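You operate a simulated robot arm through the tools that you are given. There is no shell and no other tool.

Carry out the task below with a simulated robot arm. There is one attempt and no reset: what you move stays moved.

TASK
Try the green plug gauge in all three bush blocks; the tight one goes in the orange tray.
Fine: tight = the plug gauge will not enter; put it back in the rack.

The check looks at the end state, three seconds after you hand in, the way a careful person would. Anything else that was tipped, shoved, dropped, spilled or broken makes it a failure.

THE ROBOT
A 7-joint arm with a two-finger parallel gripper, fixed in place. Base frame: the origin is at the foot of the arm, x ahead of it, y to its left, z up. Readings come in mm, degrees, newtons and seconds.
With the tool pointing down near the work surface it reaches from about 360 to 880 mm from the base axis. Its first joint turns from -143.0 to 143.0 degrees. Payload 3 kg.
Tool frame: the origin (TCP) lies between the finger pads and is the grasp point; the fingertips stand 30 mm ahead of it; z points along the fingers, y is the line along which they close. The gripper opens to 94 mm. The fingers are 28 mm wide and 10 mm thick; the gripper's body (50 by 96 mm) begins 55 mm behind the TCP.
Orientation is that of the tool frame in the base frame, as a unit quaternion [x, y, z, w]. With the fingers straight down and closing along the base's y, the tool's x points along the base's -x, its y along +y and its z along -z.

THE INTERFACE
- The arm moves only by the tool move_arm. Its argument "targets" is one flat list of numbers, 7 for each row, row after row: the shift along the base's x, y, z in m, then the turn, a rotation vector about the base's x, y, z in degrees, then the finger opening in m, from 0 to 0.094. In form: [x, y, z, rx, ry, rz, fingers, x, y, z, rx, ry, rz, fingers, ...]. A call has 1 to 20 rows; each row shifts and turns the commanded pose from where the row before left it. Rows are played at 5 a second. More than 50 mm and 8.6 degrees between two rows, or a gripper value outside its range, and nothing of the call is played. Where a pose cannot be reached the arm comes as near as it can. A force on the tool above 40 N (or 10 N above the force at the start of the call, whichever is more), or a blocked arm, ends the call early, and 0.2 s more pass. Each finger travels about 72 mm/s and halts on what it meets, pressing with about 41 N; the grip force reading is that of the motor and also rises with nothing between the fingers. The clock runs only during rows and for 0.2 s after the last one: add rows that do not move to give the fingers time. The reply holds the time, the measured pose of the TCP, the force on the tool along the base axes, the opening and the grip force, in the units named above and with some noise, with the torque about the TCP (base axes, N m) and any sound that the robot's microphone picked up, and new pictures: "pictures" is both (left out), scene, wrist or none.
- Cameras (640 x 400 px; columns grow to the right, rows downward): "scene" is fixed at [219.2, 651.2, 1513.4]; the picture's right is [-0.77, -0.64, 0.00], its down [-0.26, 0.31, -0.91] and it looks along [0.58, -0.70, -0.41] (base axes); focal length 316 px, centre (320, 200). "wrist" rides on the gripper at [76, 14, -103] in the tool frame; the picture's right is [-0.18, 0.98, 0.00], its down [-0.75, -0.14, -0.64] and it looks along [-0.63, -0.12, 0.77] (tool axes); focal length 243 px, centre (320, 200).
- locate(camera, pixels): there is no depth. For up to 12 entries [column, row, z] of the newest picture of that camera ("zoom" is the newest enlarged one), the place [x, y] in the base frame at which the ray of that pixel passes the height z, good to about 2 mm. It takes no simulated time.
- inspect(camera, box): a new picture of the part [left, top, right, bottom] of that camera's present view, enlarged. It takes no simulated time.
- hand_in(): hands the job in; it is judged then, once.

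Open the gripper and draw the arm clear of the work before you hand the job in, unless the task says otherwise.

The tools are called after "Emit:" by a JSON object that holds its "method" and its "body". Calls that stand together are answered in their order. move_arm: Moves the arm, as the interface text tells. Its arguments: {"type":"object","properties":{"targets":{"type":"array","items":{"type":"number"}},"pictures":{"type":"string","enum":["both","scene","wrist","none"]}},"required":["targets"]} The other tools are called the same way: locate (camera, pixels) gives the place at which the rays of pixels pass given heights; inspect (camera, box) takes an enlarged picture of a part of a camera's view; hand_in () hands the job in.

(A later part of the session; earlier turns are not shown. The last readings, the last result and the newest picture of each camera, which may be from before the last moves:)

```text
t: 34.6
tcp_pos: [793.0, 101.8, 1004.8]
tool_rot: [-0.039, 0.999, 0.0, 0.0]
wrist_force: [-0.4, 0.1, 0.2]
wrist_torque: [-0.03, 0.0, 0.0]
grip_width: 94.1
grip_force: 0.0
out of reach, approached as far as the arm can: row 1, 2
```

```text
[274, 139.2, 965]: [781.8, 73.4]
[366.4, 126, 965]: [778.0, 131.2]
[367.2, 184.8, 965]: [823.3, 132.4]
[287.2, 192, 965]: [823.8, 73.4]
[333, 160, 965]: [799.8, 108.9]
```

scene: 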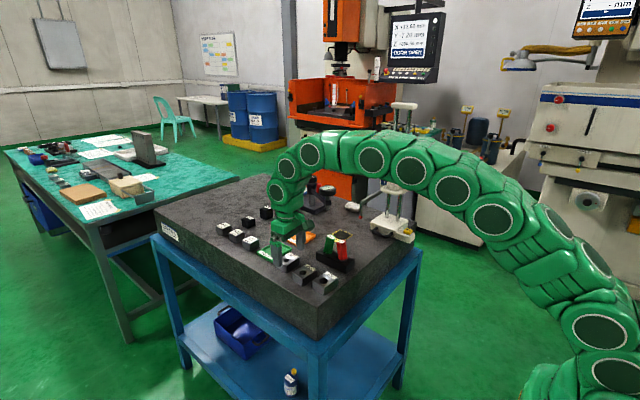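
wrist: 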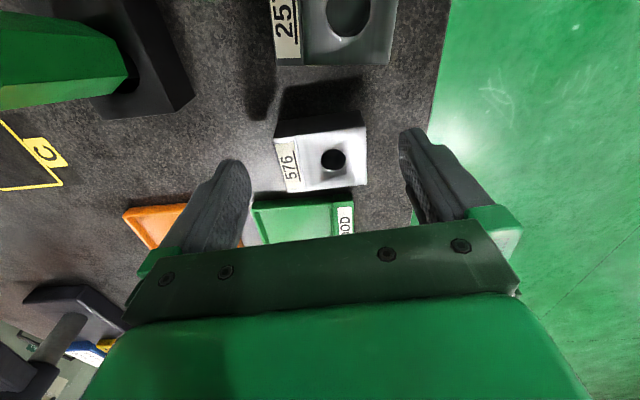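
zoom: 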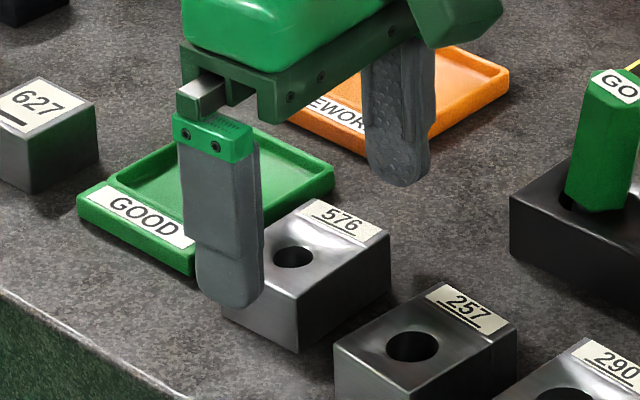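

Block centre ≈(801.7,102.6), yaw ≈3°. I shift (+8.5,+0.7), trim the yaw by -1.5° and descend 32 mm to TCP z≈973 (tips ≈5 mm above the plate).

Emit:
{"method": "move_arm", "body": {"targets": [0.0085, 0.0007, 0, 0, 0, -1.5, 0.094, 0, 0, -0.01, 0, 0, 0, 0.094, 0, 0, -0.01, 0, 0, 0, 0.094, 0, 0, -0.007, 0, 0, 0, 0.094, 0, 0, -0.005, 0, 0, 0, 0.094, 0, 0, 0, 0, 0, 0, 0.094]}}

Emit:
{"method": "inspect", "body": {"camera": "wrist", "box": [220, 80, 420, 240]}}

Emit:
{"method": "inspect", "body": {"camera": "scene", "box": [260, 225, 320, 280]}}

```text
t: 36.0
tcp_pos: [801.2, 101.5, 971.5]
tool_rot: [-0.027, 1.0, 0.0, 0.001]
wrist_force: [-0.6, 0.1, -0.3]
wrist_torque: [0.02, 0.01, 0.02]
grip_width: 94.0
grip_force: 0.1
```

scene: 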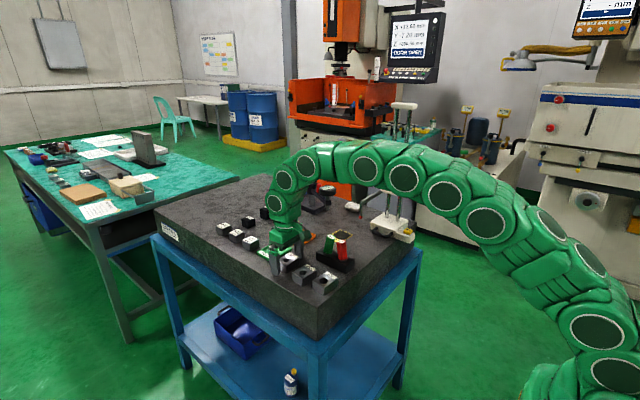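
wrist: 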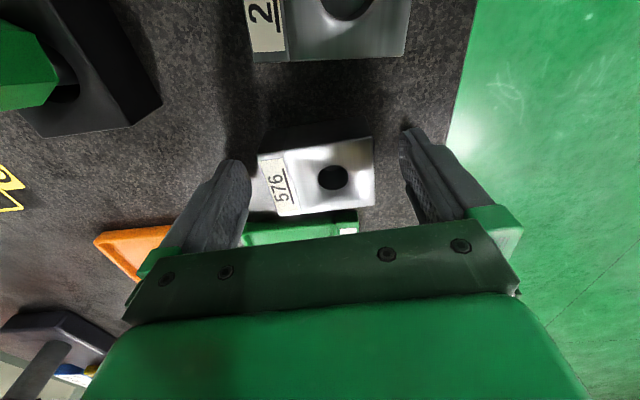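

```text
2.50 times, centred on (320, 160) of wrist
```

zoom: 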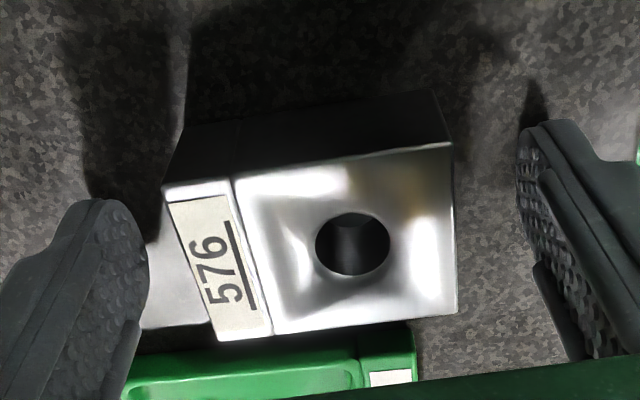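

```text
7.27 times, centred on (290, 252) of scene
```

zoom: 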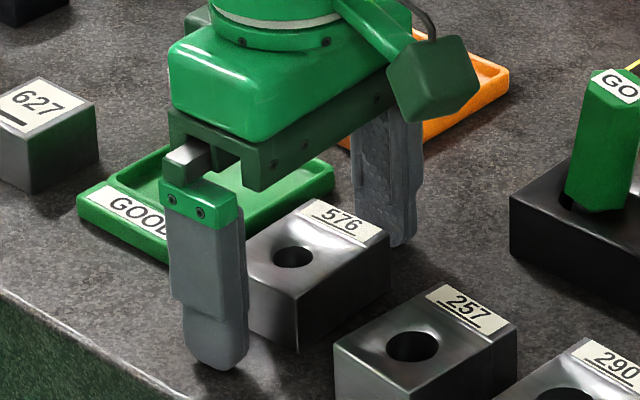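

Fingers straddle the block without touching (tips clear of the plate). I close them.

Emit:
{"method": "move_arm", "body": {"targets": [0, 0, 0, 0, 0, 0, 0.075, 0, 0, 0, 0, 0, 0, 0.065, 0, 0, 0, 0, 0, 0, 0.06, 0, 0, 0, 0, 0, 0, 0.055, 0, 0, 0, 0, 0, 0, 0.045, 0, 0, 0, 0, 0, 0, 0.04, 0, 0, 0, 0, 0, 0, 0.04]}}

Emit:
{"method": "inspect", "body": {"camera": "scene", "box": [260, 225, 320, 280]}}

```text
t: 37.6
tcp_pos: [800.6, 101.7, 972.9]
tool_rot: [-0.026, 1.0, 0.0, 0.0]
wrist_force: [1.6, 2.0, 32.2]
wrist_torque: [0.12, 0.13, -0.42]
grip_width: 58.1
grip_force: 40.9
```

scene: 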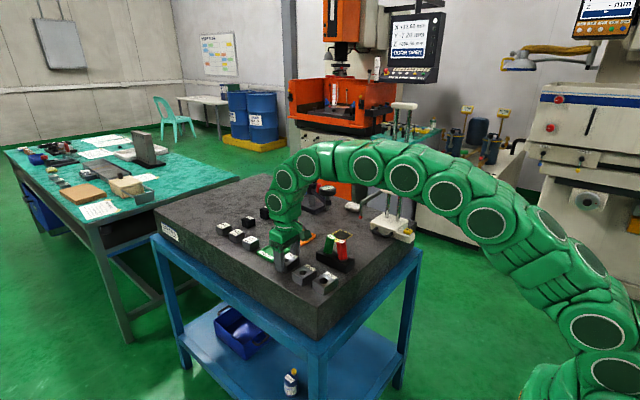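
wrist: 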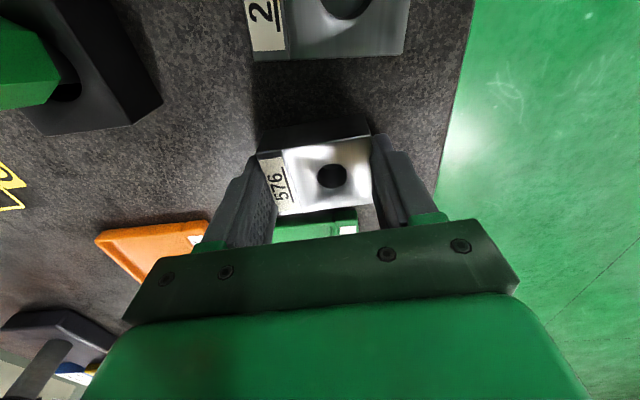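

```text
7.27 times, centred on (290, 252) of scene
```

zoom: 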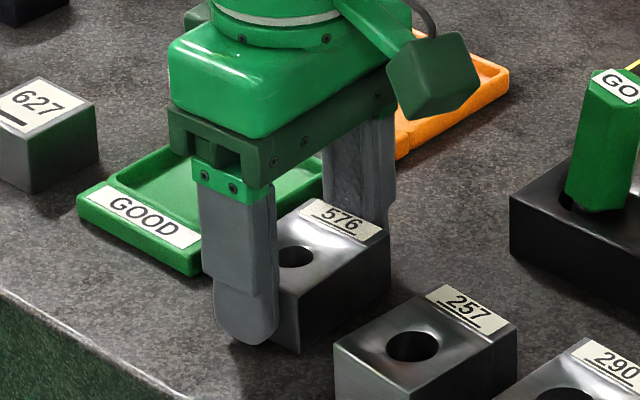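

Gripped at 58.1 mm, with a residual 32 N vertical force. I lift 30 mm in small steps and watch it.

Emit:
{"method": "move_arm", "body": {"targets": [0, 0, 0.002, 0, 0, 0, 0.04, 0, 0, 0.003, 0, 0, 0, 0.04, 0, 0, 0.005, 0, 0, 0, 0.04, 0, 0, 0.01, 0, 0, 0, 0.04, 0, 0, 0.01, 0, 0, 0, 0.04, 0, 0, 0, 0, 0, 0, 0.04]}}

Emit:
{"method": "inspect", "body": {"camera": "scene", "box": [260, 225, 320, 280]}}

Emit:
{"method": "inspect", "body": {"camera": "wrist", "box": [220, 80, 420, 240]}}

```text
t: 39.0
tcp_pos: [801.0, 101.4, 1001.3]
tool_rot: [-0.026, 1.0, -0.001, 0.0]
wrist_force: [-0.2, 0.1, 0.6]
wrist_torque: [0.0, 0.0, 0.03]
grip_width: 40.0
grip_force: 0.1
```

scene: 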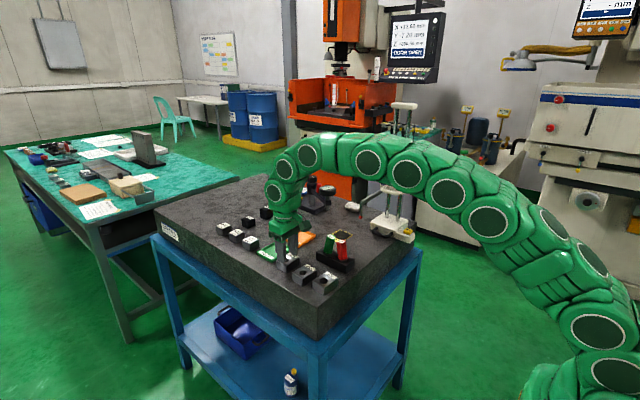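
wrist: 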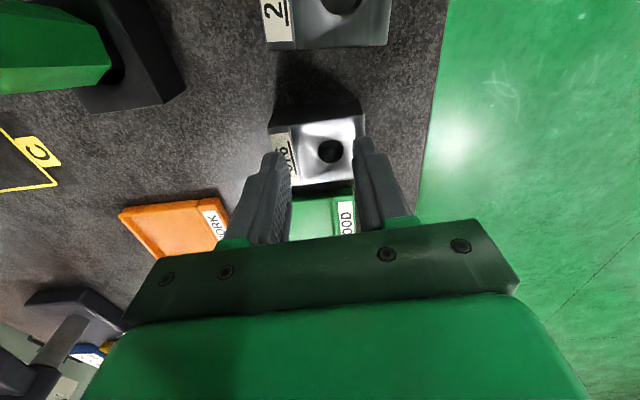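

```text
7.27 times, centred on (290, 252) of scene
```

zoom: 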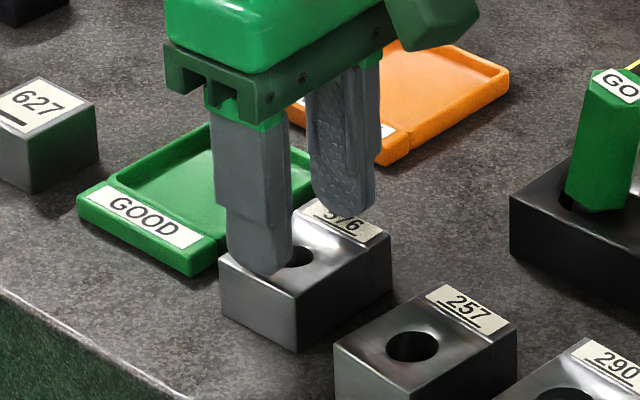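

```text
2.50 times, centred on (320, 160) of wrist
```

zoom: 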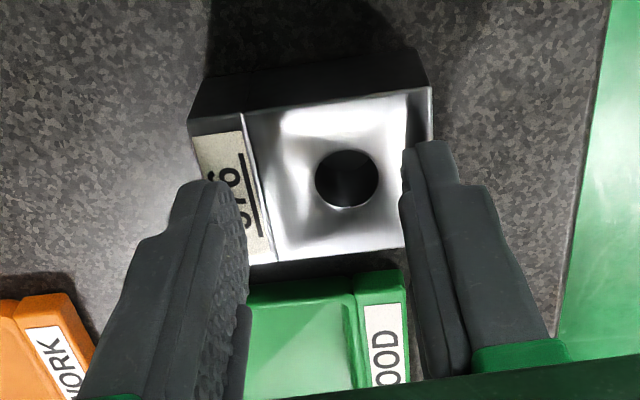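

The grip slipped: the fingers are now at 40 mm above the block, which seems to be still standing on the plate. I check its position from the wrist view (zoom corners (188,120), (432,88), (404,245), (250,262)).

Emit:
{"method": "locate", "body": {"camera": "zoom", "pixels": [[188, 120, 965], [432, 88, 965], [404, 247, 965], [249, 264, 965], [346, 178, 965], [245, 113, 965]]}}

Emit:
{"method": "inspect", "body": {"camera": "scene", "box": [270, 240, 310, 275]}}

```text
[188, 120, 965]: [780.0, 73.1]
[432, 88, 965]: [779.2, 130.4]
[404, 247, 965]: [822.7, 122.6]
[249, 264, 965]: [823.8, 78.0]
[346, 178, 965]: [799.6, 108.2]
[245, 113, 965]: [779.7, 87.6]
```

```text
11.43 times, centred on (290, 258) of scene
```

zoom: 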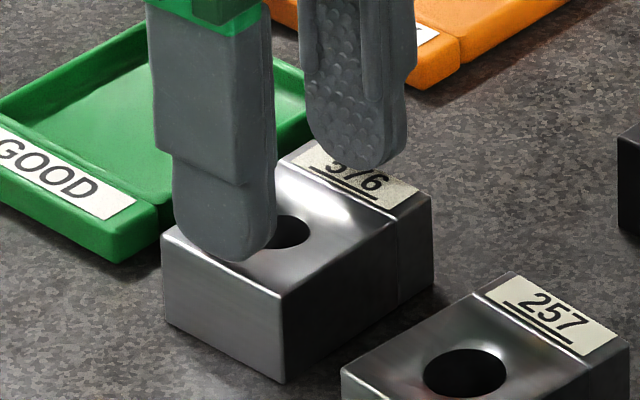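

The block has not moved. I reopen, and go down again carefully in small steps to find where the tips touch the plate, so that I can grip as deep as possible.

Emit:
{"method": "move_arm", "body": {"targets": [0, 0, 0.002, 0, 0, 0, 0.06, 0, 0, 0, 0, 0, 0, 0.094, 0, 0, 0, 0, 0, 0, 0.094, 0, 0, 0, 0, 0, 0, 0.094, 0, 0, -0.012, 0, 0, 0, 0.094, 0, 0, -0.012, 0, 0, 0, 0.094, 0, 0, -0.007, 0, 0, 0, 0.094, 0, 0, -0.001, 0, 0, 0, 0.094, 0, 0, -0.001, 0, 0, 0, 0.094, 0, 0, 0, 0, 0, 0, 0.094]}}

Emit:
{"method": "inspect", "body": {"camera": "scene", "box": [265, 235, 310, 280]}}

```text
t: 41.2
tcp_pos: [800.7, 101.6, 971.2]
tool_rot: [-0.025, 1.0, 0.0, 0.0]
wrist_force: [0.2, 0.7, -0.1]
wrist_torque: [0.02, 0.02, 0.0]
grip_width: 94.3
grip_force: 0.1
```

scene: 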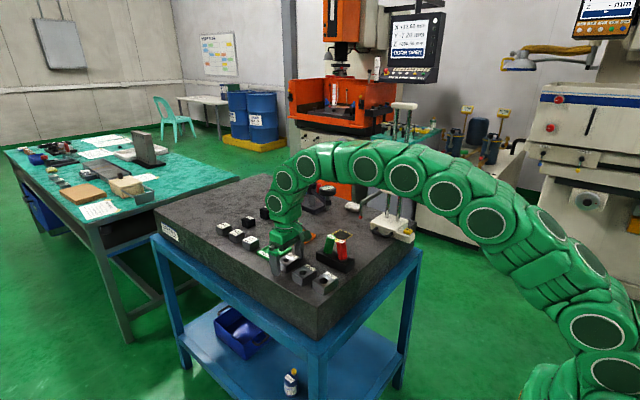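
wrist: 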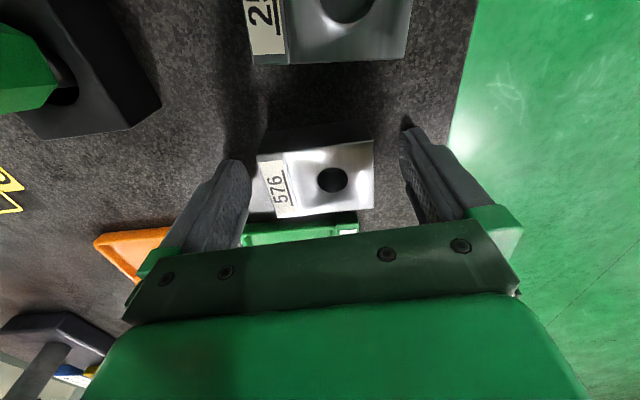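

```text
8.89 times, centred on (288, 258) of scene
```

zoom: 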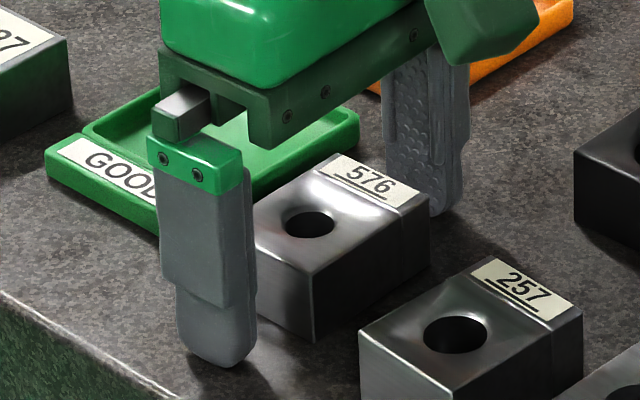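

No contact yet at 971. I continue in 0.5 mm steps.

Emit:
{"method": "move_arm", "body": {"targets": [0, 0, -0.0005, 0, 0, 0, 0.094, 0, 0, -0.0005, 0, 0, 0, 0.094, 0, 0, -0.0005, 0, 0, 0, 0.094, 0, 0, -0.0005, 0, 0, 0, 0.094, 0, 0, 0, 0, 0, 0, 0.094], "pictures": "none"}}

```text
t: 42.5
tcp_pos: [800.5, 102.1, 970.6]
tool_rot: [-0.027, 1.0, 0.0, 0.002]
wrist_force: [-2.5, -0.7, 8.6]
wrist_torque: [-0.46, 0.13, -0.13]
grip_width: 94.1
grip_force: 0.1
stopped in row 5: the force on the tool passed its limit at 41 N (the readings are from after the stop); the commanded pose is now the measured one
```

The plate is touched at TCP ≈970 (tips ≈940). I raise 1.2 mm and close in stages, reading the force while closing.

Emit:
{"method": "move_arm", "body": {"targets": [0, 0, 0.0012, 0, 0, 0, 0.094, 0, 0, 0, 0, 0, 0, 0.08, 0, 0, 0, 0, 0, 0, 0.07, 0, 0, 0, 0, 0, 0, 0.064, 0, 0, 0, 0, 0, 0, 0.064], "pictures": "wrist"}}

Emit:
{"method": "inspect", "body": {"camera": "wrist", "box": [220, 80, 420, 240]}}

```text
t: 43.7
tcp_pos: [799.3, 101.2, 971.2]
tool_rot: [-0.027, 1.0, 0.0, 0.001]
wrist_force: [0.6, -0.7, -0.4]
wrist_torque: [-0.03, -0.03, 0.01]
grip_width: 64.0
grip_force: 0.1
```

wrist: 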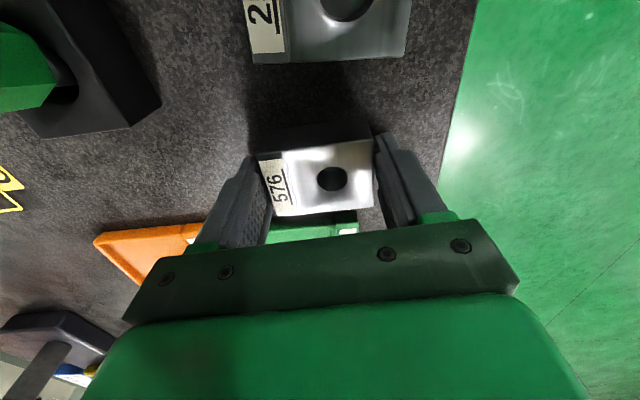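

```text
2.50 times, centred on (320, 160) of wrist
```

zoom: 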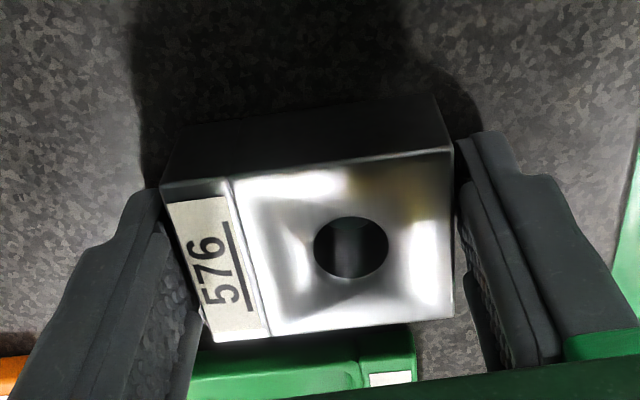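

Clear on both sides at 64 mm with no force. I close the rest of the way onto the block and read the forces.

Emit:
{"method": "move_arm", "body": {"targets": [0, 0, 0, 0, 0, 0, 0.06, 0, 0, 0, 0, 0, 0, 0.057, 0, 0, 0, 0, 0, 0, 0.055, 0, 0, 0, 0, 0, 0, 0.055], "pictures": "both"}}

Emit:
{"method": "inspect", "body": {"camera": "wrist", "box": [220, 80, 420, 240]}}

Emit:
{"method": "inspect", "body": {"camera": "scene", "box": [265, 235, 310, 280]}}

```text
t: 44.9
tcp_pos: [801.6, 102.7, 971.8]
tool_rot: [-0.027, 1.0, 0.0, 0.003]
wrist_force: [-2.4, 0.0, 6.5]
wrist_torque: [-0.02, 0.36, -0.08]
grip_width: 58.1
grip_force: 40.7
stopped in row 4: the force on the tool passed its limit at 41 N (the readings are from after the stop); the commanded pose is now the measured one
```

scene: 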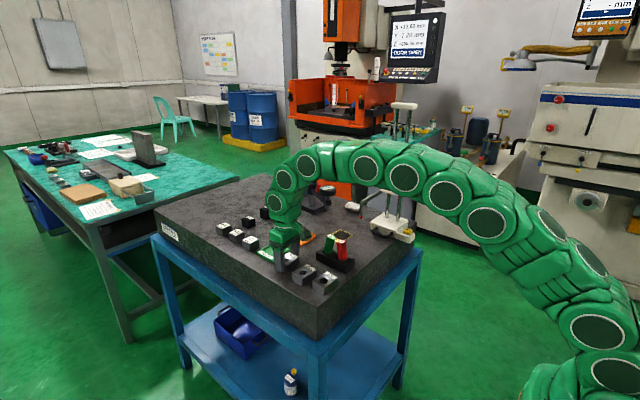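
wrist: 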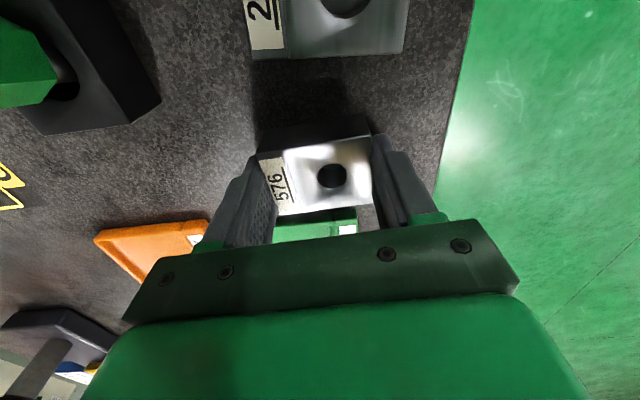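

```text
2.50 times, centred on (320, 160) of wrist
```

zoom: 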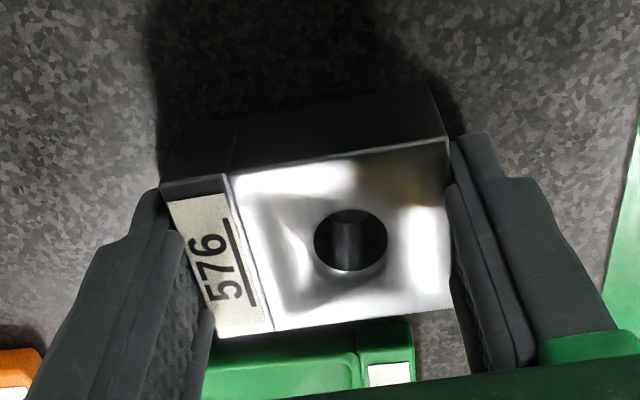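

```text
8.89 times, centred on (288, 258) of scene
```

zoom: 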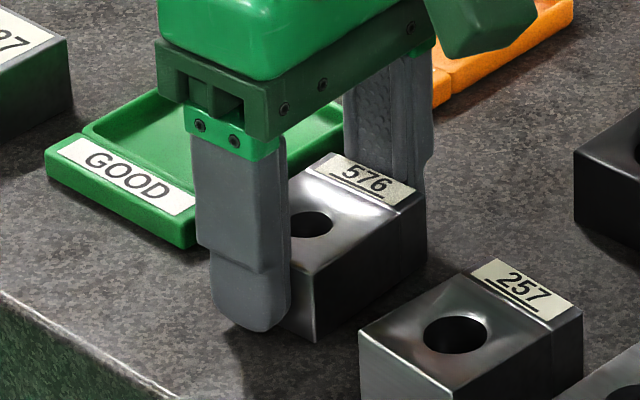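

Squeezing produced an upward push and the arm stopped; it's now gripped with 6.5 N residual. I try a very slow lift of 3 mm while watching the width.

Emit:
{"method": "move_arm", "body": {"targets": [0, 0, 0.0005, 0, 0, 0, 0.05, 0, 0, 0.0005, 0, 0, 0, 0.05, 0, 0, 0.001, 0, 0, 0, 0.05, 0, 0, 0.001, 0, 0, 0, 0.05, 0, 0, 0, 0, 0, 0, 0.05], "pictures": "both"}}

Emit:
{"method": "inspect", "body": {"camera": "scene", "box": [265, 235, 310, 280]}}

```text
t: 46.1
tcp_pos: [801.9, 101.8, 973.9]
tool_rot: [-0.026, 1.0, -0.001, 0.002]
wrist_force: [0.2, 0.2, -6.2]
wrist_torque: [0.01, -0.01, 0.02]
grip_width: 58.0
grip_force: 40.8
```

scene: 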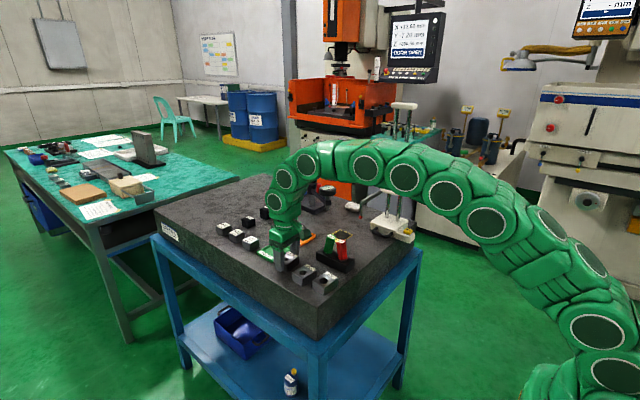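
wrist: 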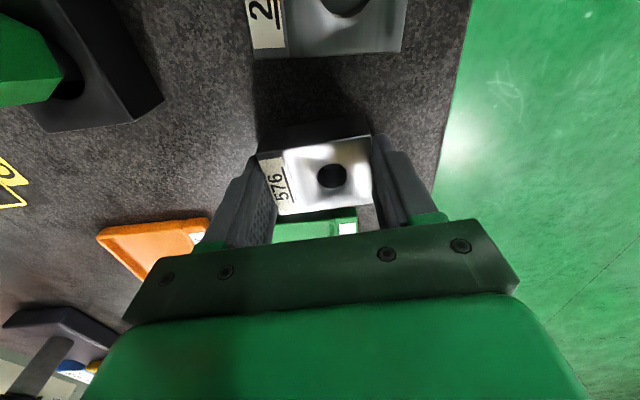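

```text
8.89 times, centred on (288, 258) of scene
```

zoom: 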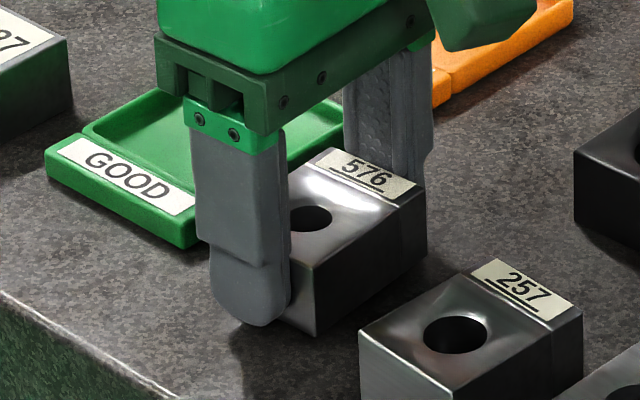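

The block is now lifted: -6.2 N weight carried, width steady at 58. I keep raising gently in 2 mm steps.

Emit:
{"method": "move_arm", "body": {"targets": [0, 0, 0.001, 0, 0, 0, 0.04, 0, 0, 0.002, 0, 0, 0, 0.04, 0, 0, 0.002, 0, 0, 0, 0.04, 0, 0, 0.002, 0, 0, 0, 0.04, 0, 0, 0.002, 0, 0, 0, 0.04, 0, 0, 0.001, 0, 0, 0, 0.04, 0, 0, 0, 0, 0, 0, 0.04], "pictures": "both"}}

Emit:
{"method": "inspect", "body": {"camera": "scene", "box": [265, 235, 310, 280]}}

Emit:
{"method": "inspect", "body": {"camera": "wrist", "box": [220, 80, 420, 240]}}

```text
t: 47.7
tcp_pos: [800.8, 101.1, 984.9]
tool_rot: [-0.026, 1.0, 0.0, 0.003]
wrist_force: [0.7, -0.1, -3.2]
wrist_torque: [-0.01, -0.02, -0.01]
grip_width: 57.9
grip_force: 41.0
```

scene: 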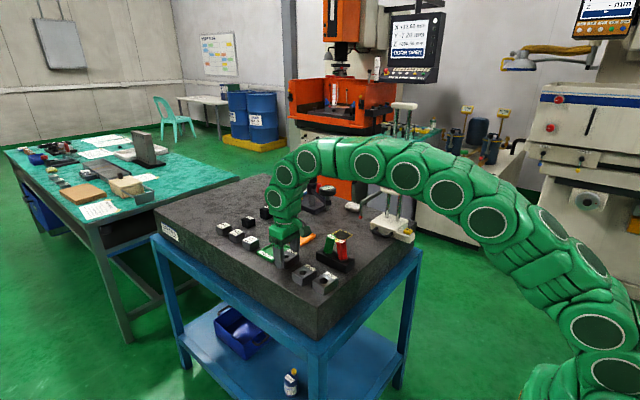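
wrist: 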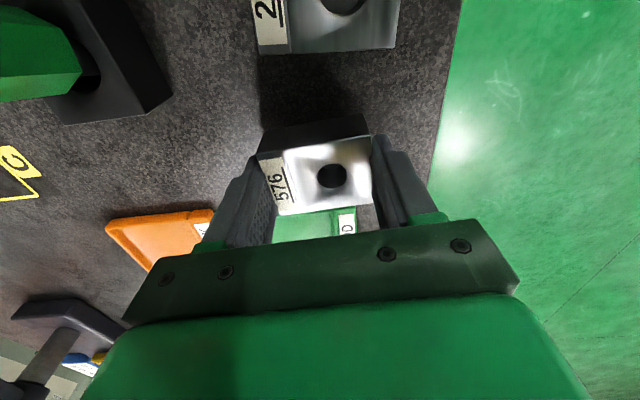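

```text
8.89 times, centred on (288, 258) of scene
```

zoom: 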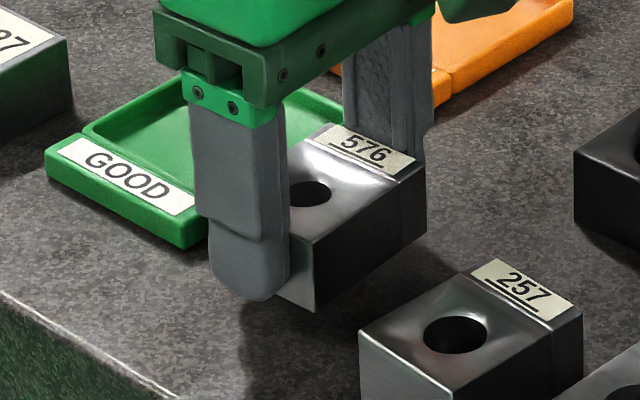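

```text
2.50 times, centred on (320, 160) of wrist
```

zoom: 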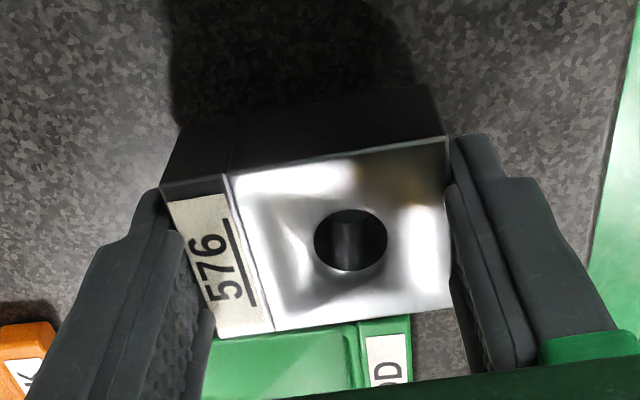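

The block hangs firmly, level, at 58 mm. I raise 12 mm more, then carry it gently by (+79.2,-146.5) over the orange tray while undoing the 3° yaw.

Emit:
{"method": "move_arm", "body": {"targets": [0, 0, 0.002, 0, 0, 0, 0.04, 0, 0, 0.003, 0, 0, 0, 0.04, 0, 0, 0.003, 0, 0, 0, 0.04, 0, 0, 0.003, 0, 0, 0, 0.04, 0, 0, 0.001, 0, 0, 0, 0.04, 0.002, -0.004, 0, 0, 0, 0, 0.04, 0.004, -0.008, 0, 0, 0, 0, 0.04, 0.006, -0.011, 0, 0, 0, 0, 0.04, 0.007, -0.013, 0, 0, 0, -0.5, 0.04, 0.007, -0.013, 0, 0, 0, -0.5, 0.04, 0.007, -0.013, 0, 0, 0, -0.5, 0.04, 0.007, -0.013, 0, 0, 0, -0.5, 0.04, 0, 0, 0, 0, 0, 0, 0.04]}}

Emit:
{"method": "inspect", "body": {"camera": "scene", "box": [265, 215, 345, 275]}}

```text
t: 50.5
tcp_pos: [840.7, 26.9, 997.7]
tool_rot: [-0.008, 1.0, 0.0, 0.003]
wrist_force: [-0.3, -0.3, -5.4]
wrist_torque: [-0.01, 0.0, 0.01]
grip_width: 57.6
grip_force: 41.0
```

scene: 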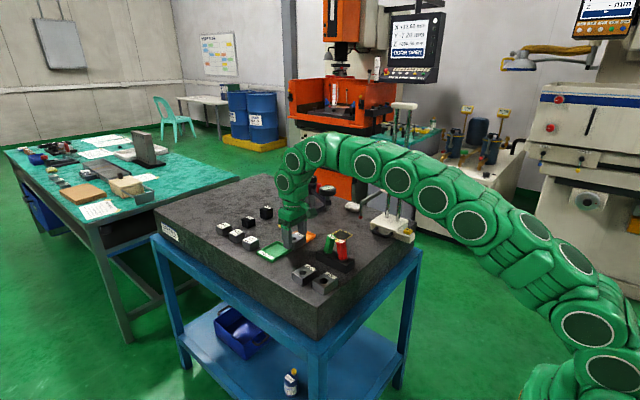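
wrist: 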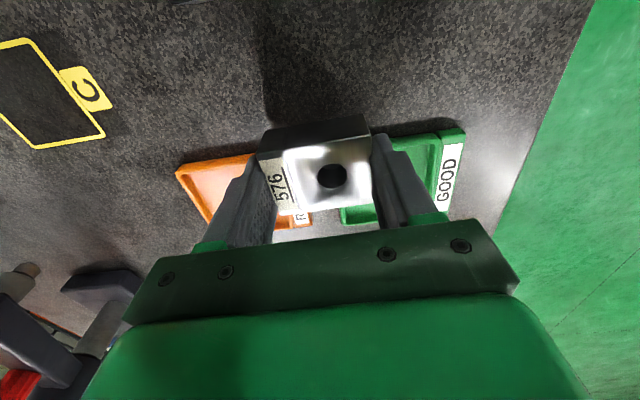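

```text
6.67 times, centred on (305, 245) of scene
```

zoom: 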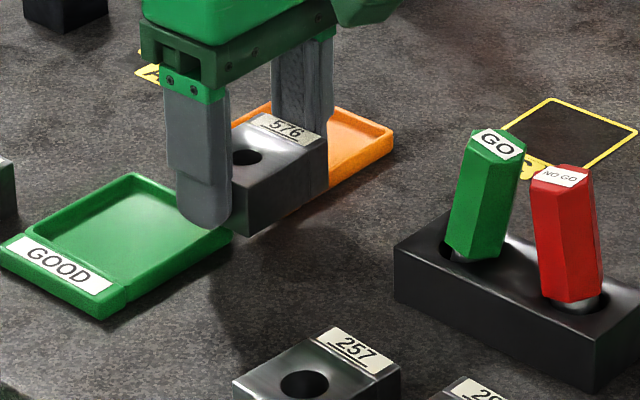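

Half way, the block is steady (-5.4 N). I carry on with (+39.3,-71.7) and the last -1° of yaw.

Emit:
{"method": "move_arm", "body": {"targets": [0.004, -0.008, 0, 0, 0, 0, 0.04, 0.007, -0.013, 0, 0, 0, -0.5, 0.04, 0.007, -0.013, 0, 0, 0, -0.5, 0.04, 0.007, -0.013, 0, 0, 0, 0, 0.04, 0.006, -0.011, 0, 0, 0, 0, 0.04, 0.005, -0.008, 0, 0, 0, 0, 0.04, 0.0033, -0.0057, 0, 0, 0, 0, 0.04, 0, 0, 0, 0, 0, 0, 0.04, 0, 0, 0, 0, 0, 0, 0.04]}}

Emit:
{"method": "inspect", "body": {"camera": "scene", "box": [275, 215, 335, 260]}}

Emit:
{"method": "inspect", "body": {"camera": "wrist", "box": [220, 80, 420, 240]}}

```text
t: 52.5
tcp_pos: [881.5, -45.5, 997.9]
tool_rot: [-0.001, 1.0, 0.0, 0.002]
wrist_force: [0.5, 0.1, -6.0]
wrist_torque: [-0.03, -0.01, 0.04]
grip_width: 57.9
grip_force: 40.9
```

scene: 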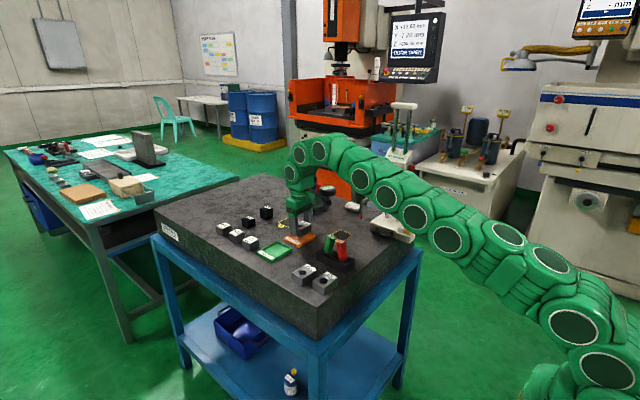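
wrist: 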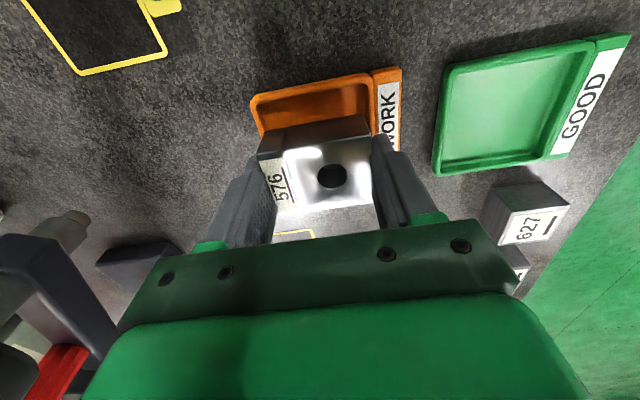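

```text
8.89 times, centred on (305, 238) of scene
```

zoom: 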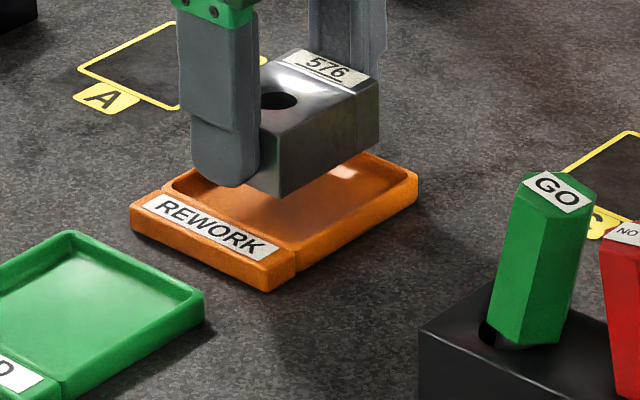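

```text
2.50 times, centred on (320, 160) of wrist
```

zoom: 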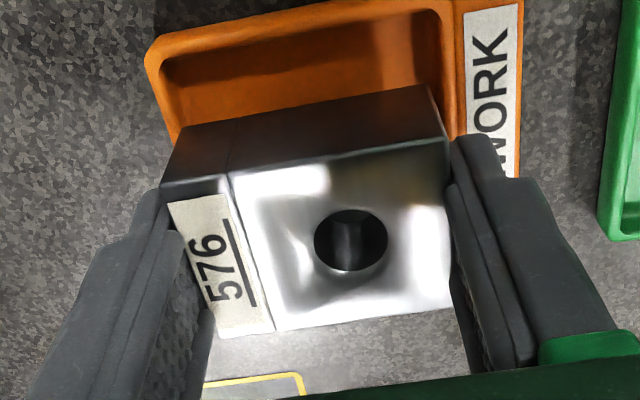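

Over the tray now, but the fingers (58+20 mm across) hold the block to its bottom edge and won't fit inside the tray's walls. I'll set the block down on the free plate just in front of the tray (≈(805,-45)) and regrip it higher; first move back 76 mm.

Emit:
{"method": "move_arm", "body": {"targets": [-0.004, 0, 0, 0, 0, 0, 0.04, -0.008, 0, 0, 0, 0, 0, 0.04, -0.013, 0, 0, 0, 0, 0, 0.04, -0.014, 0, 0, 0, 0, 0, 0.04, -0.014, 0, 0, 0, 0, 0, 0.04, -0.011, 0, 0, 0, 0, 0, 0.04, -0.007, 0, 0, 0, 0, 0, 0.04, -0.005, 0, 0, 0, 0, 0, 0.04, 0, 0, 0, 0, 0, 0, 0.04, 0, 0, -0.006, 0, 0, 0, 0.04, 0, 0, -0.006, 0, 0, 0, 0.04, 0, 0, -0.004, 0, 0, 0, 0.04, 0, 0, 0, 0, 0, 0, 0.04]}}

Emit:
{"method": "inspect", "body": {"camera": "scene", "box": [275, 215, 355, 275]}}

Emit:
{"method": "inspect", "body": {"camera": "wrist", "box": [180, 60, 420, 240]}}

```text
t: 55.3
tcp_pos: [804.0, -44.5, 980.9]
tool_rot: [0.0, 1.0, 0.0, 0.003]
wrist_force: [0.5, 0.7, -4.7]
wrist_torque: [0.01, -0.02, 0.04]
grip_width: 58.0
grip_force: 40.7
```

scene: 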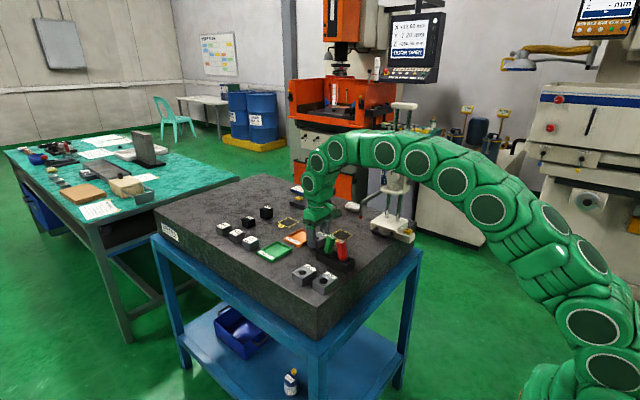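
wrist: 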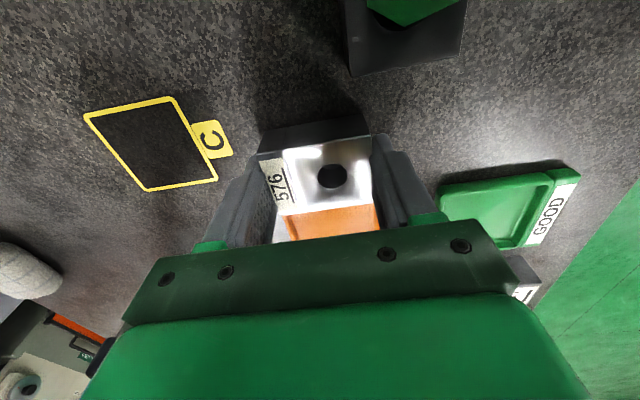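

```text
6.67 times, centred on (315, 245) of scene
```

zoom: 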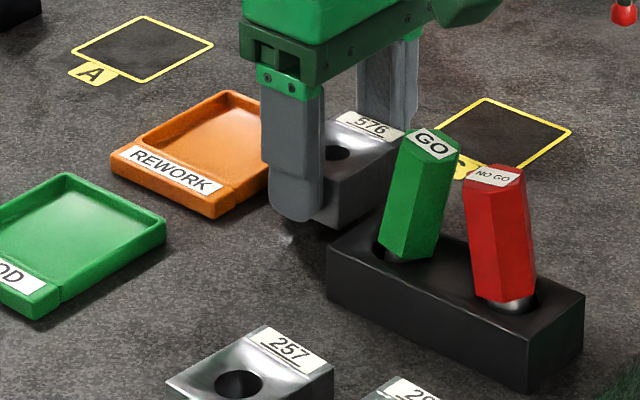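

```text
2.22 times, centred on (300, 150) of wrist
```

zoom: 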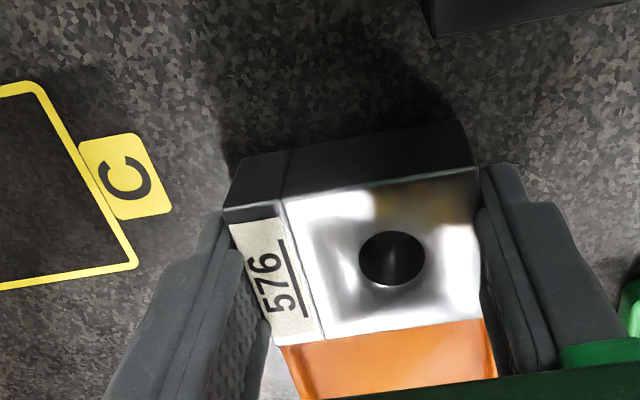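

Clear of the rack and the tray. I lower in 1 mm then 0.5 mm steps until the block touches the plate.

Emit:
{"method": "move_arm", "body": {"targets": [0, 0, -0.002, 0, 0, 0, 0.04, 0, 0, -0.002, 0, 0, 0, 0.04, 0, 0, -0.002, 0, 0, 0, 0.04, 0, 0, -0.001, 0, 0, 0, 0.04, 0, 0, -0.001, 0, 0, 0, 0.04, 0, 0, 0, 0, 0, 0, 0.04], "pictures": "none"}}

```text
t: 56.7
tcp_pos: [805.3, -44.0, 973.2]
tool_rot: [0.0, 1.0, 0.001, 0.003]
wrist_force: [0.7, 0.2, -4.7]
wrist_torque: [-0.03, 0.01, 0.02]
grip_width: 58.2
grip_force: 40.7
```

Still carrying the weight (-4.7 N) at 973. I go down in 0.5 mm steps.

Emit:
{"method": "move_arm", "body": {"targets": [0, 0, -0.0005, 0, 0, 0, 0.04, 0, 0, -0.0005, 0, 0, 0, 0.04, 0, 0, -0.0003, 0, 0, 0, 0.04, 0, 0, 0, 0, 0, 0, 0.04], "pictures": "none"}}

```text
t: 57.7
tcp_pos: [804.5, -43.4, 972.8]
tool_rot: [0.0, 1.0, 0.001, 0.003]
wrist_force: [-6.7, -1.7, 19.8]
wrist_torque: [0.14, 0.77, 0.02]
grip_width: 57.7
grip_force: 40.9
```

The block rests on the plate (20 N). I relieve 0.5 mm, open the fingers slowly to 66 mm, and look.

Emit:
{"method": "move_arm", "body": {"targets": [0, 0, 0.0004, 0, 0, 0, 0.04, 0, 0, 0, 0, 0, 0, 0.057, 0, 0, 0, 0, 0, 0, 0.0595, 0, 0, 0, 0, 0, 0, 0.062, 0, 0, 0, 0, 0, 0, 0.066, 0, 0, 0, 0, 0, 0, 0.066]}}

Emit:
{"method": "inspect", "body": {"camera": "wrist", "box": [220, 80, 420, 240]}}

Emit:
{"method": "inspect", "body": {"camera": "scene", "box": [300, 225, 350, 265]}}

```text
t: 59.1
tcp_pos: [804.1, -44.1, 972.2]
tool_rot: [0.0, 1.0, 0.0, 0.003]
wrist_force: [0.0, 0.5, -0.4]
wrist_torque: [0.01, -0.03, 0.0]
grip_width: 66.0
grip_force: 0.1
```

scene: 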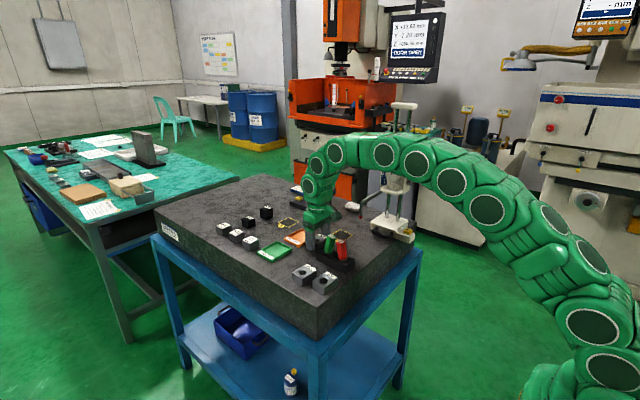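
wrist: 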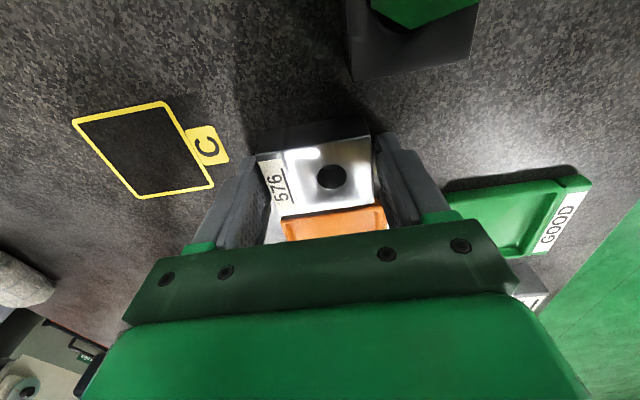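

```text
2.50 times, centred on (320, 160) of wrist
```

zoom: 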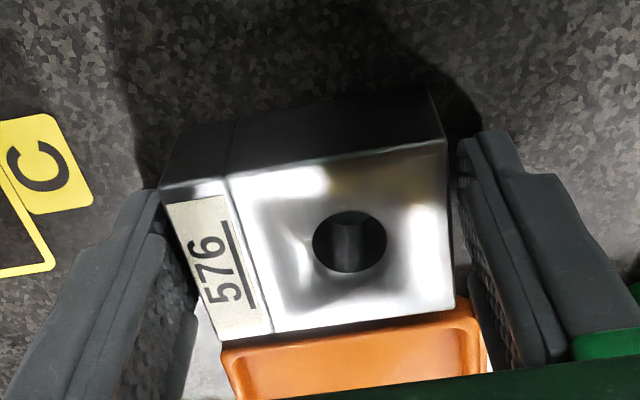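

```text
10.00 times, centred on (325, 245) of scene
```

zoom: 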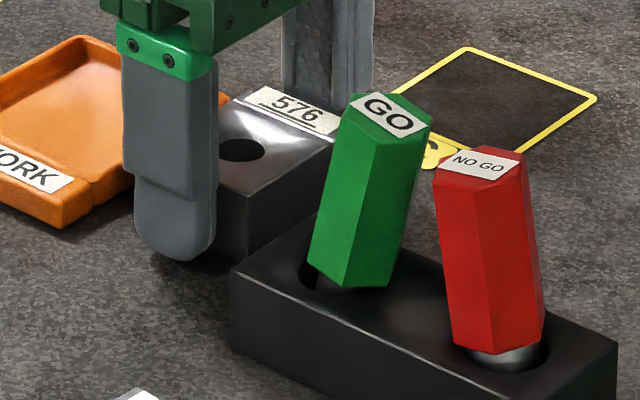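

The block stands free. I raise 9.8 mm so the tips sit ≈12 mm above its base (above the tray's wall height), and close in stages.

Emit:
{"method": "move_arm", "body": {"targets": [0, 0, 0.005, 0, 0, 0, 0.066, 0, 0, 0.0048, 0, 0, 0, 0.066, 0, 0, 0, 0, 0, 0, 0.062, 0, 0, 0, 0, 0, 0, 0.0595, 0, 0, 0, 0, 0, 0, 0.058, 0, 0, 0, 0, 0, 0, 0.056, 0, 0, 0, 0, 0, 0, 0.056]}}

Emit:
{"method": "inspect", "body": {"camera": "wrist", "box": [220, 80, 420, 240]}}

Emit:
{"method": "inspect", "body": {"camera": "scene", "box": [300, 225, 350, 265]}}

```text
t: 60.7
tcp_pos: [805.7, -44.2, 982.0]
tool_rot: [0.0, 1.0, 0.001, 0.002]
wrist_force: [-0.5, 2.9, 0.9]
wrist_torque: [0.06, 0.11, 0.0]
grip_width: 57.7
grip_force: 41.3
```

scene: 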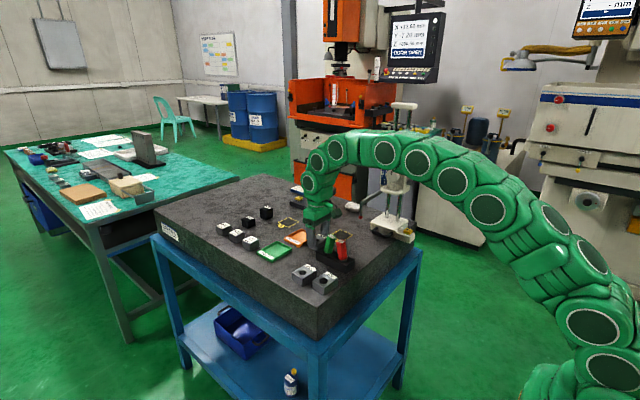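
wrist: 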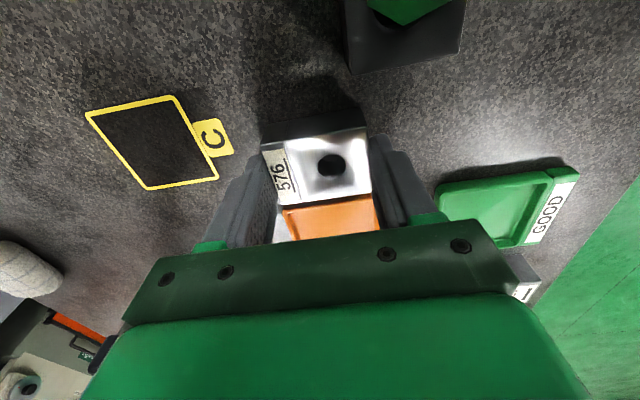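

```text
2.50 times, centred on (320, 160) of wrist
```

zoom: 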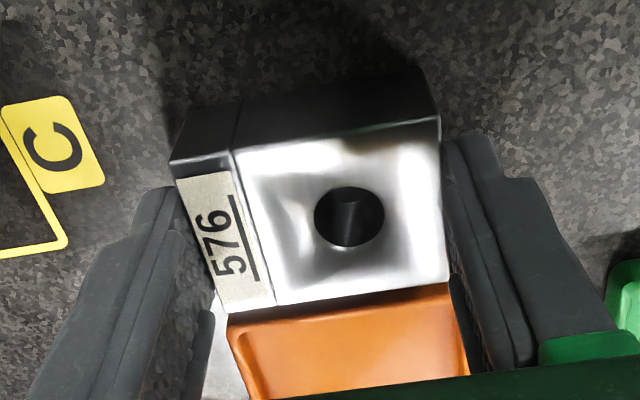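

```text
10.00 times, centred on (325, 245) of scene
```

zoom: 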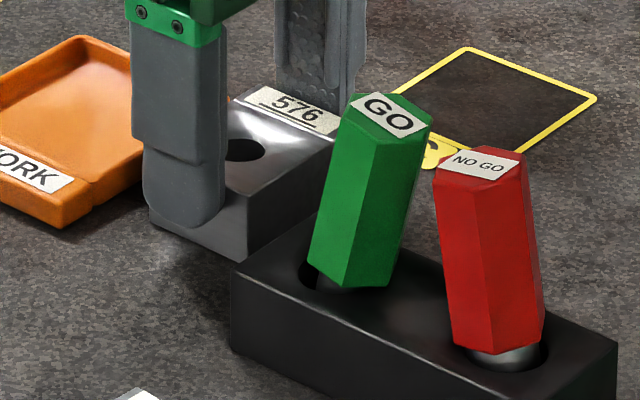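

A clean grip this time (0.9 N vertical). I lift 3 mm slowly and check the weight.

Emit:
{"method": "move_arm", "body": {"targets": [0, 0, 0.0005, 0, 0, 0, 0.04, 0, 0, 0.0005, 0, 0, 0, 0.04, 0, 0, 0.001, 0, 0, 0, 0.04, 0, 0, 0.001, 0, 0, 0, 0.04, 0, 0, 0, 0, 0, 0, 0.04], "pictures": "both"}}

Emit:
{"method": "inspect", "body": {"camera": "scene", "box": [300, 225, 350, 265]}}

```text
t: 61.9
tcp_pos: [804.5, -44.8, 984.3]
tool_rot: [0.0, 1.0, 0.0, 0.003]
wrist_force: [0.6, 0.3, -5.6]
wrist_torque: [0.01, 0.01, 0.0]
grip_width: 57.6
grip_force: 40.6
```

scene: 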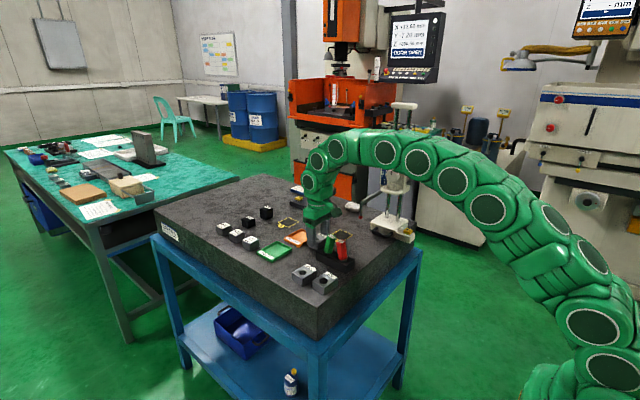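
wrist: 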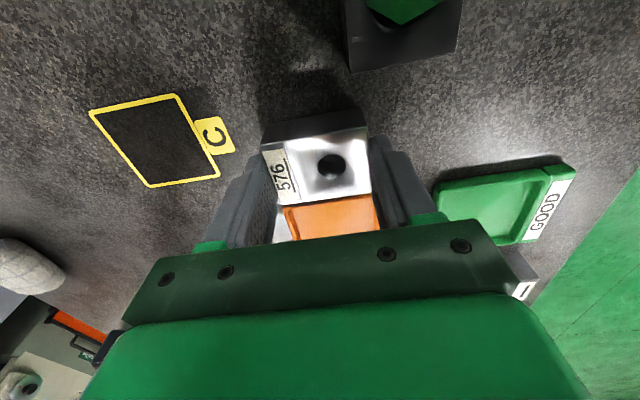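

```text
10.00 times, centred on (325, 245) of scene
```

zoom: 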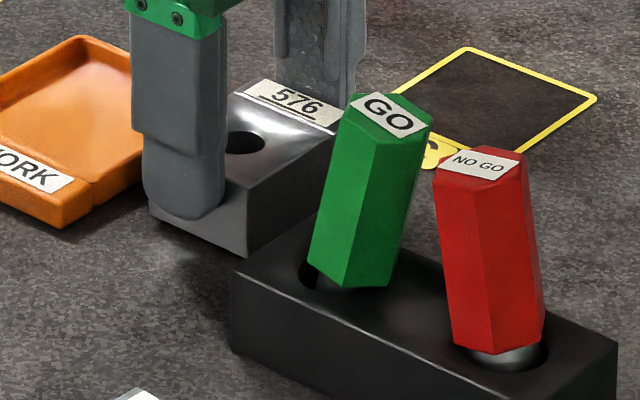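

Held securely (-5.6 N). I raise 15 mm gently and carry it +75.5 mm over the tray.

Emit:
{"method": "move_arm", "body": {"targets": [0, 0, 0.002, 0, 0, 0, 0.04, 0, 0, 0.003, 0, 0, 0, 0.04, 0, 0, 0.004, 0, 0, 0, 0.04, 0, 0, 0.004, 0, 0, 0, 0.04, 0, 0, 0.002, 0, 0, 0, 0.04, 0.004, 0, 0, 0, 0, 0, 0.04, 0.007, 0, 0, 0, 0, 0, 0.04, 0.012, 0, 0, 0, 0, 0, 0.04, 0.013, 0, 0, 0, 0, 0, 0.04, 0.013, 0, 0, 0, 0, 0, 0.04, 0.011, 0, 0, 0, 0, 0, 0.04, 0.0085, 0, 0, 0, 0, 0, 0.04, 0.005, 0, 0, 0, 0, 0, 0.04, 0.002, 0, 0, 0, 0, 0, 0.04, 0, 0, 0, 0, 0, 0, 0.04, 0, 0, 0, 0, 0, 0, 0.04]}}

Emit:
{"method": "inspect", "body": {"camera": "scene", "box": [280, 215, 330, 255]}}

Emit:
{"method": "inspect", "body": {"camera": "wrist", "box": [220, 60, 420, 220]}}

```text
t: 65.3
tcp_pos: [879.8, -44.5, 1000.9]
tool_rot: [-0.001, 1.0, 0.0, 0.002]
wrist_force: [0.0, -0.1, -5.7]
wrist_torque: [0.01, -0.01, 0.03]
grip_width: 57.8
grip_force: 41.2
```

scene: 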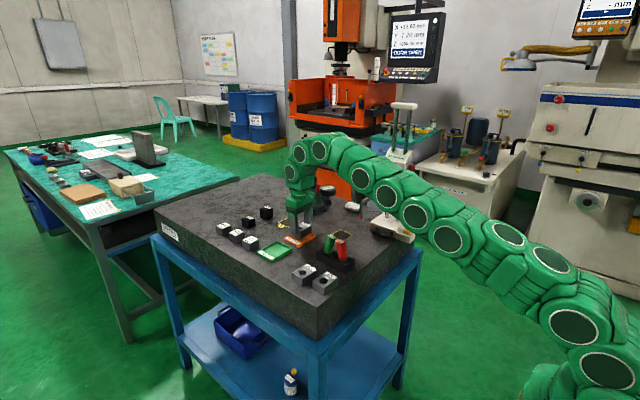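
wrist: 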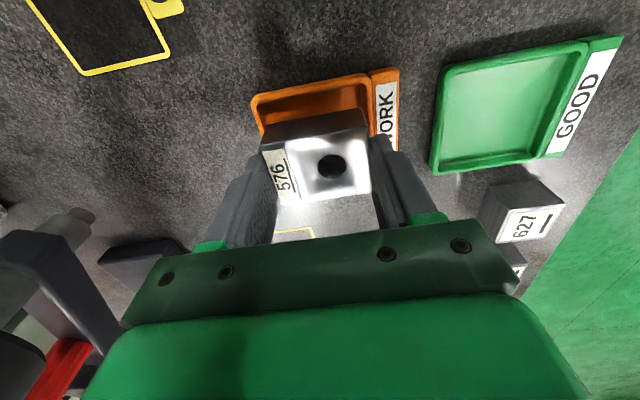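

```text
10.00 times, centred on (305, 235) of scene
```

zoom: 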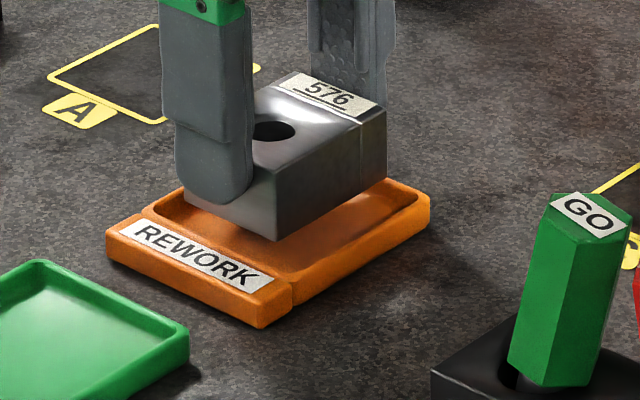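

```text
2.50 times, centred on (320, 140) of wrist
```

zoom: 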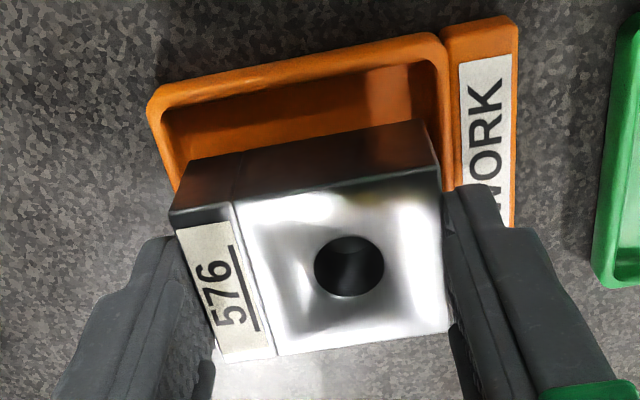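

I check block versus tray: the block's near bottom edge at zoom (192,158)–(425,120), tray inner rim corners at (162,108) and (438,58).

Emit:
{"method": "locate", "body": {"camera": "zoom", "pixels": [[192, 158, 958], [425, 120, 958], [162, 108, 951], [438, 58, 951], [172, 210, 983], [438, 168, 983], [449, 332, 983], [217, 360, 983]]}}

```text
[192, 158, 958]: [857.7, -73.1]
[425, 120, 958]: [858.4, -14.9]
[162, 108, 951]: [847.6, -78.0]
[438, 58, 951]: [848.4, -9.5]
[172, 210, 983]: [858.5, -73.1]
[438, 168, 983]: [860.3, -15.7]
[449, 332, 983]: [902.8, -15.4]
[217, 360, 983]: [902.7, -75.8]
```

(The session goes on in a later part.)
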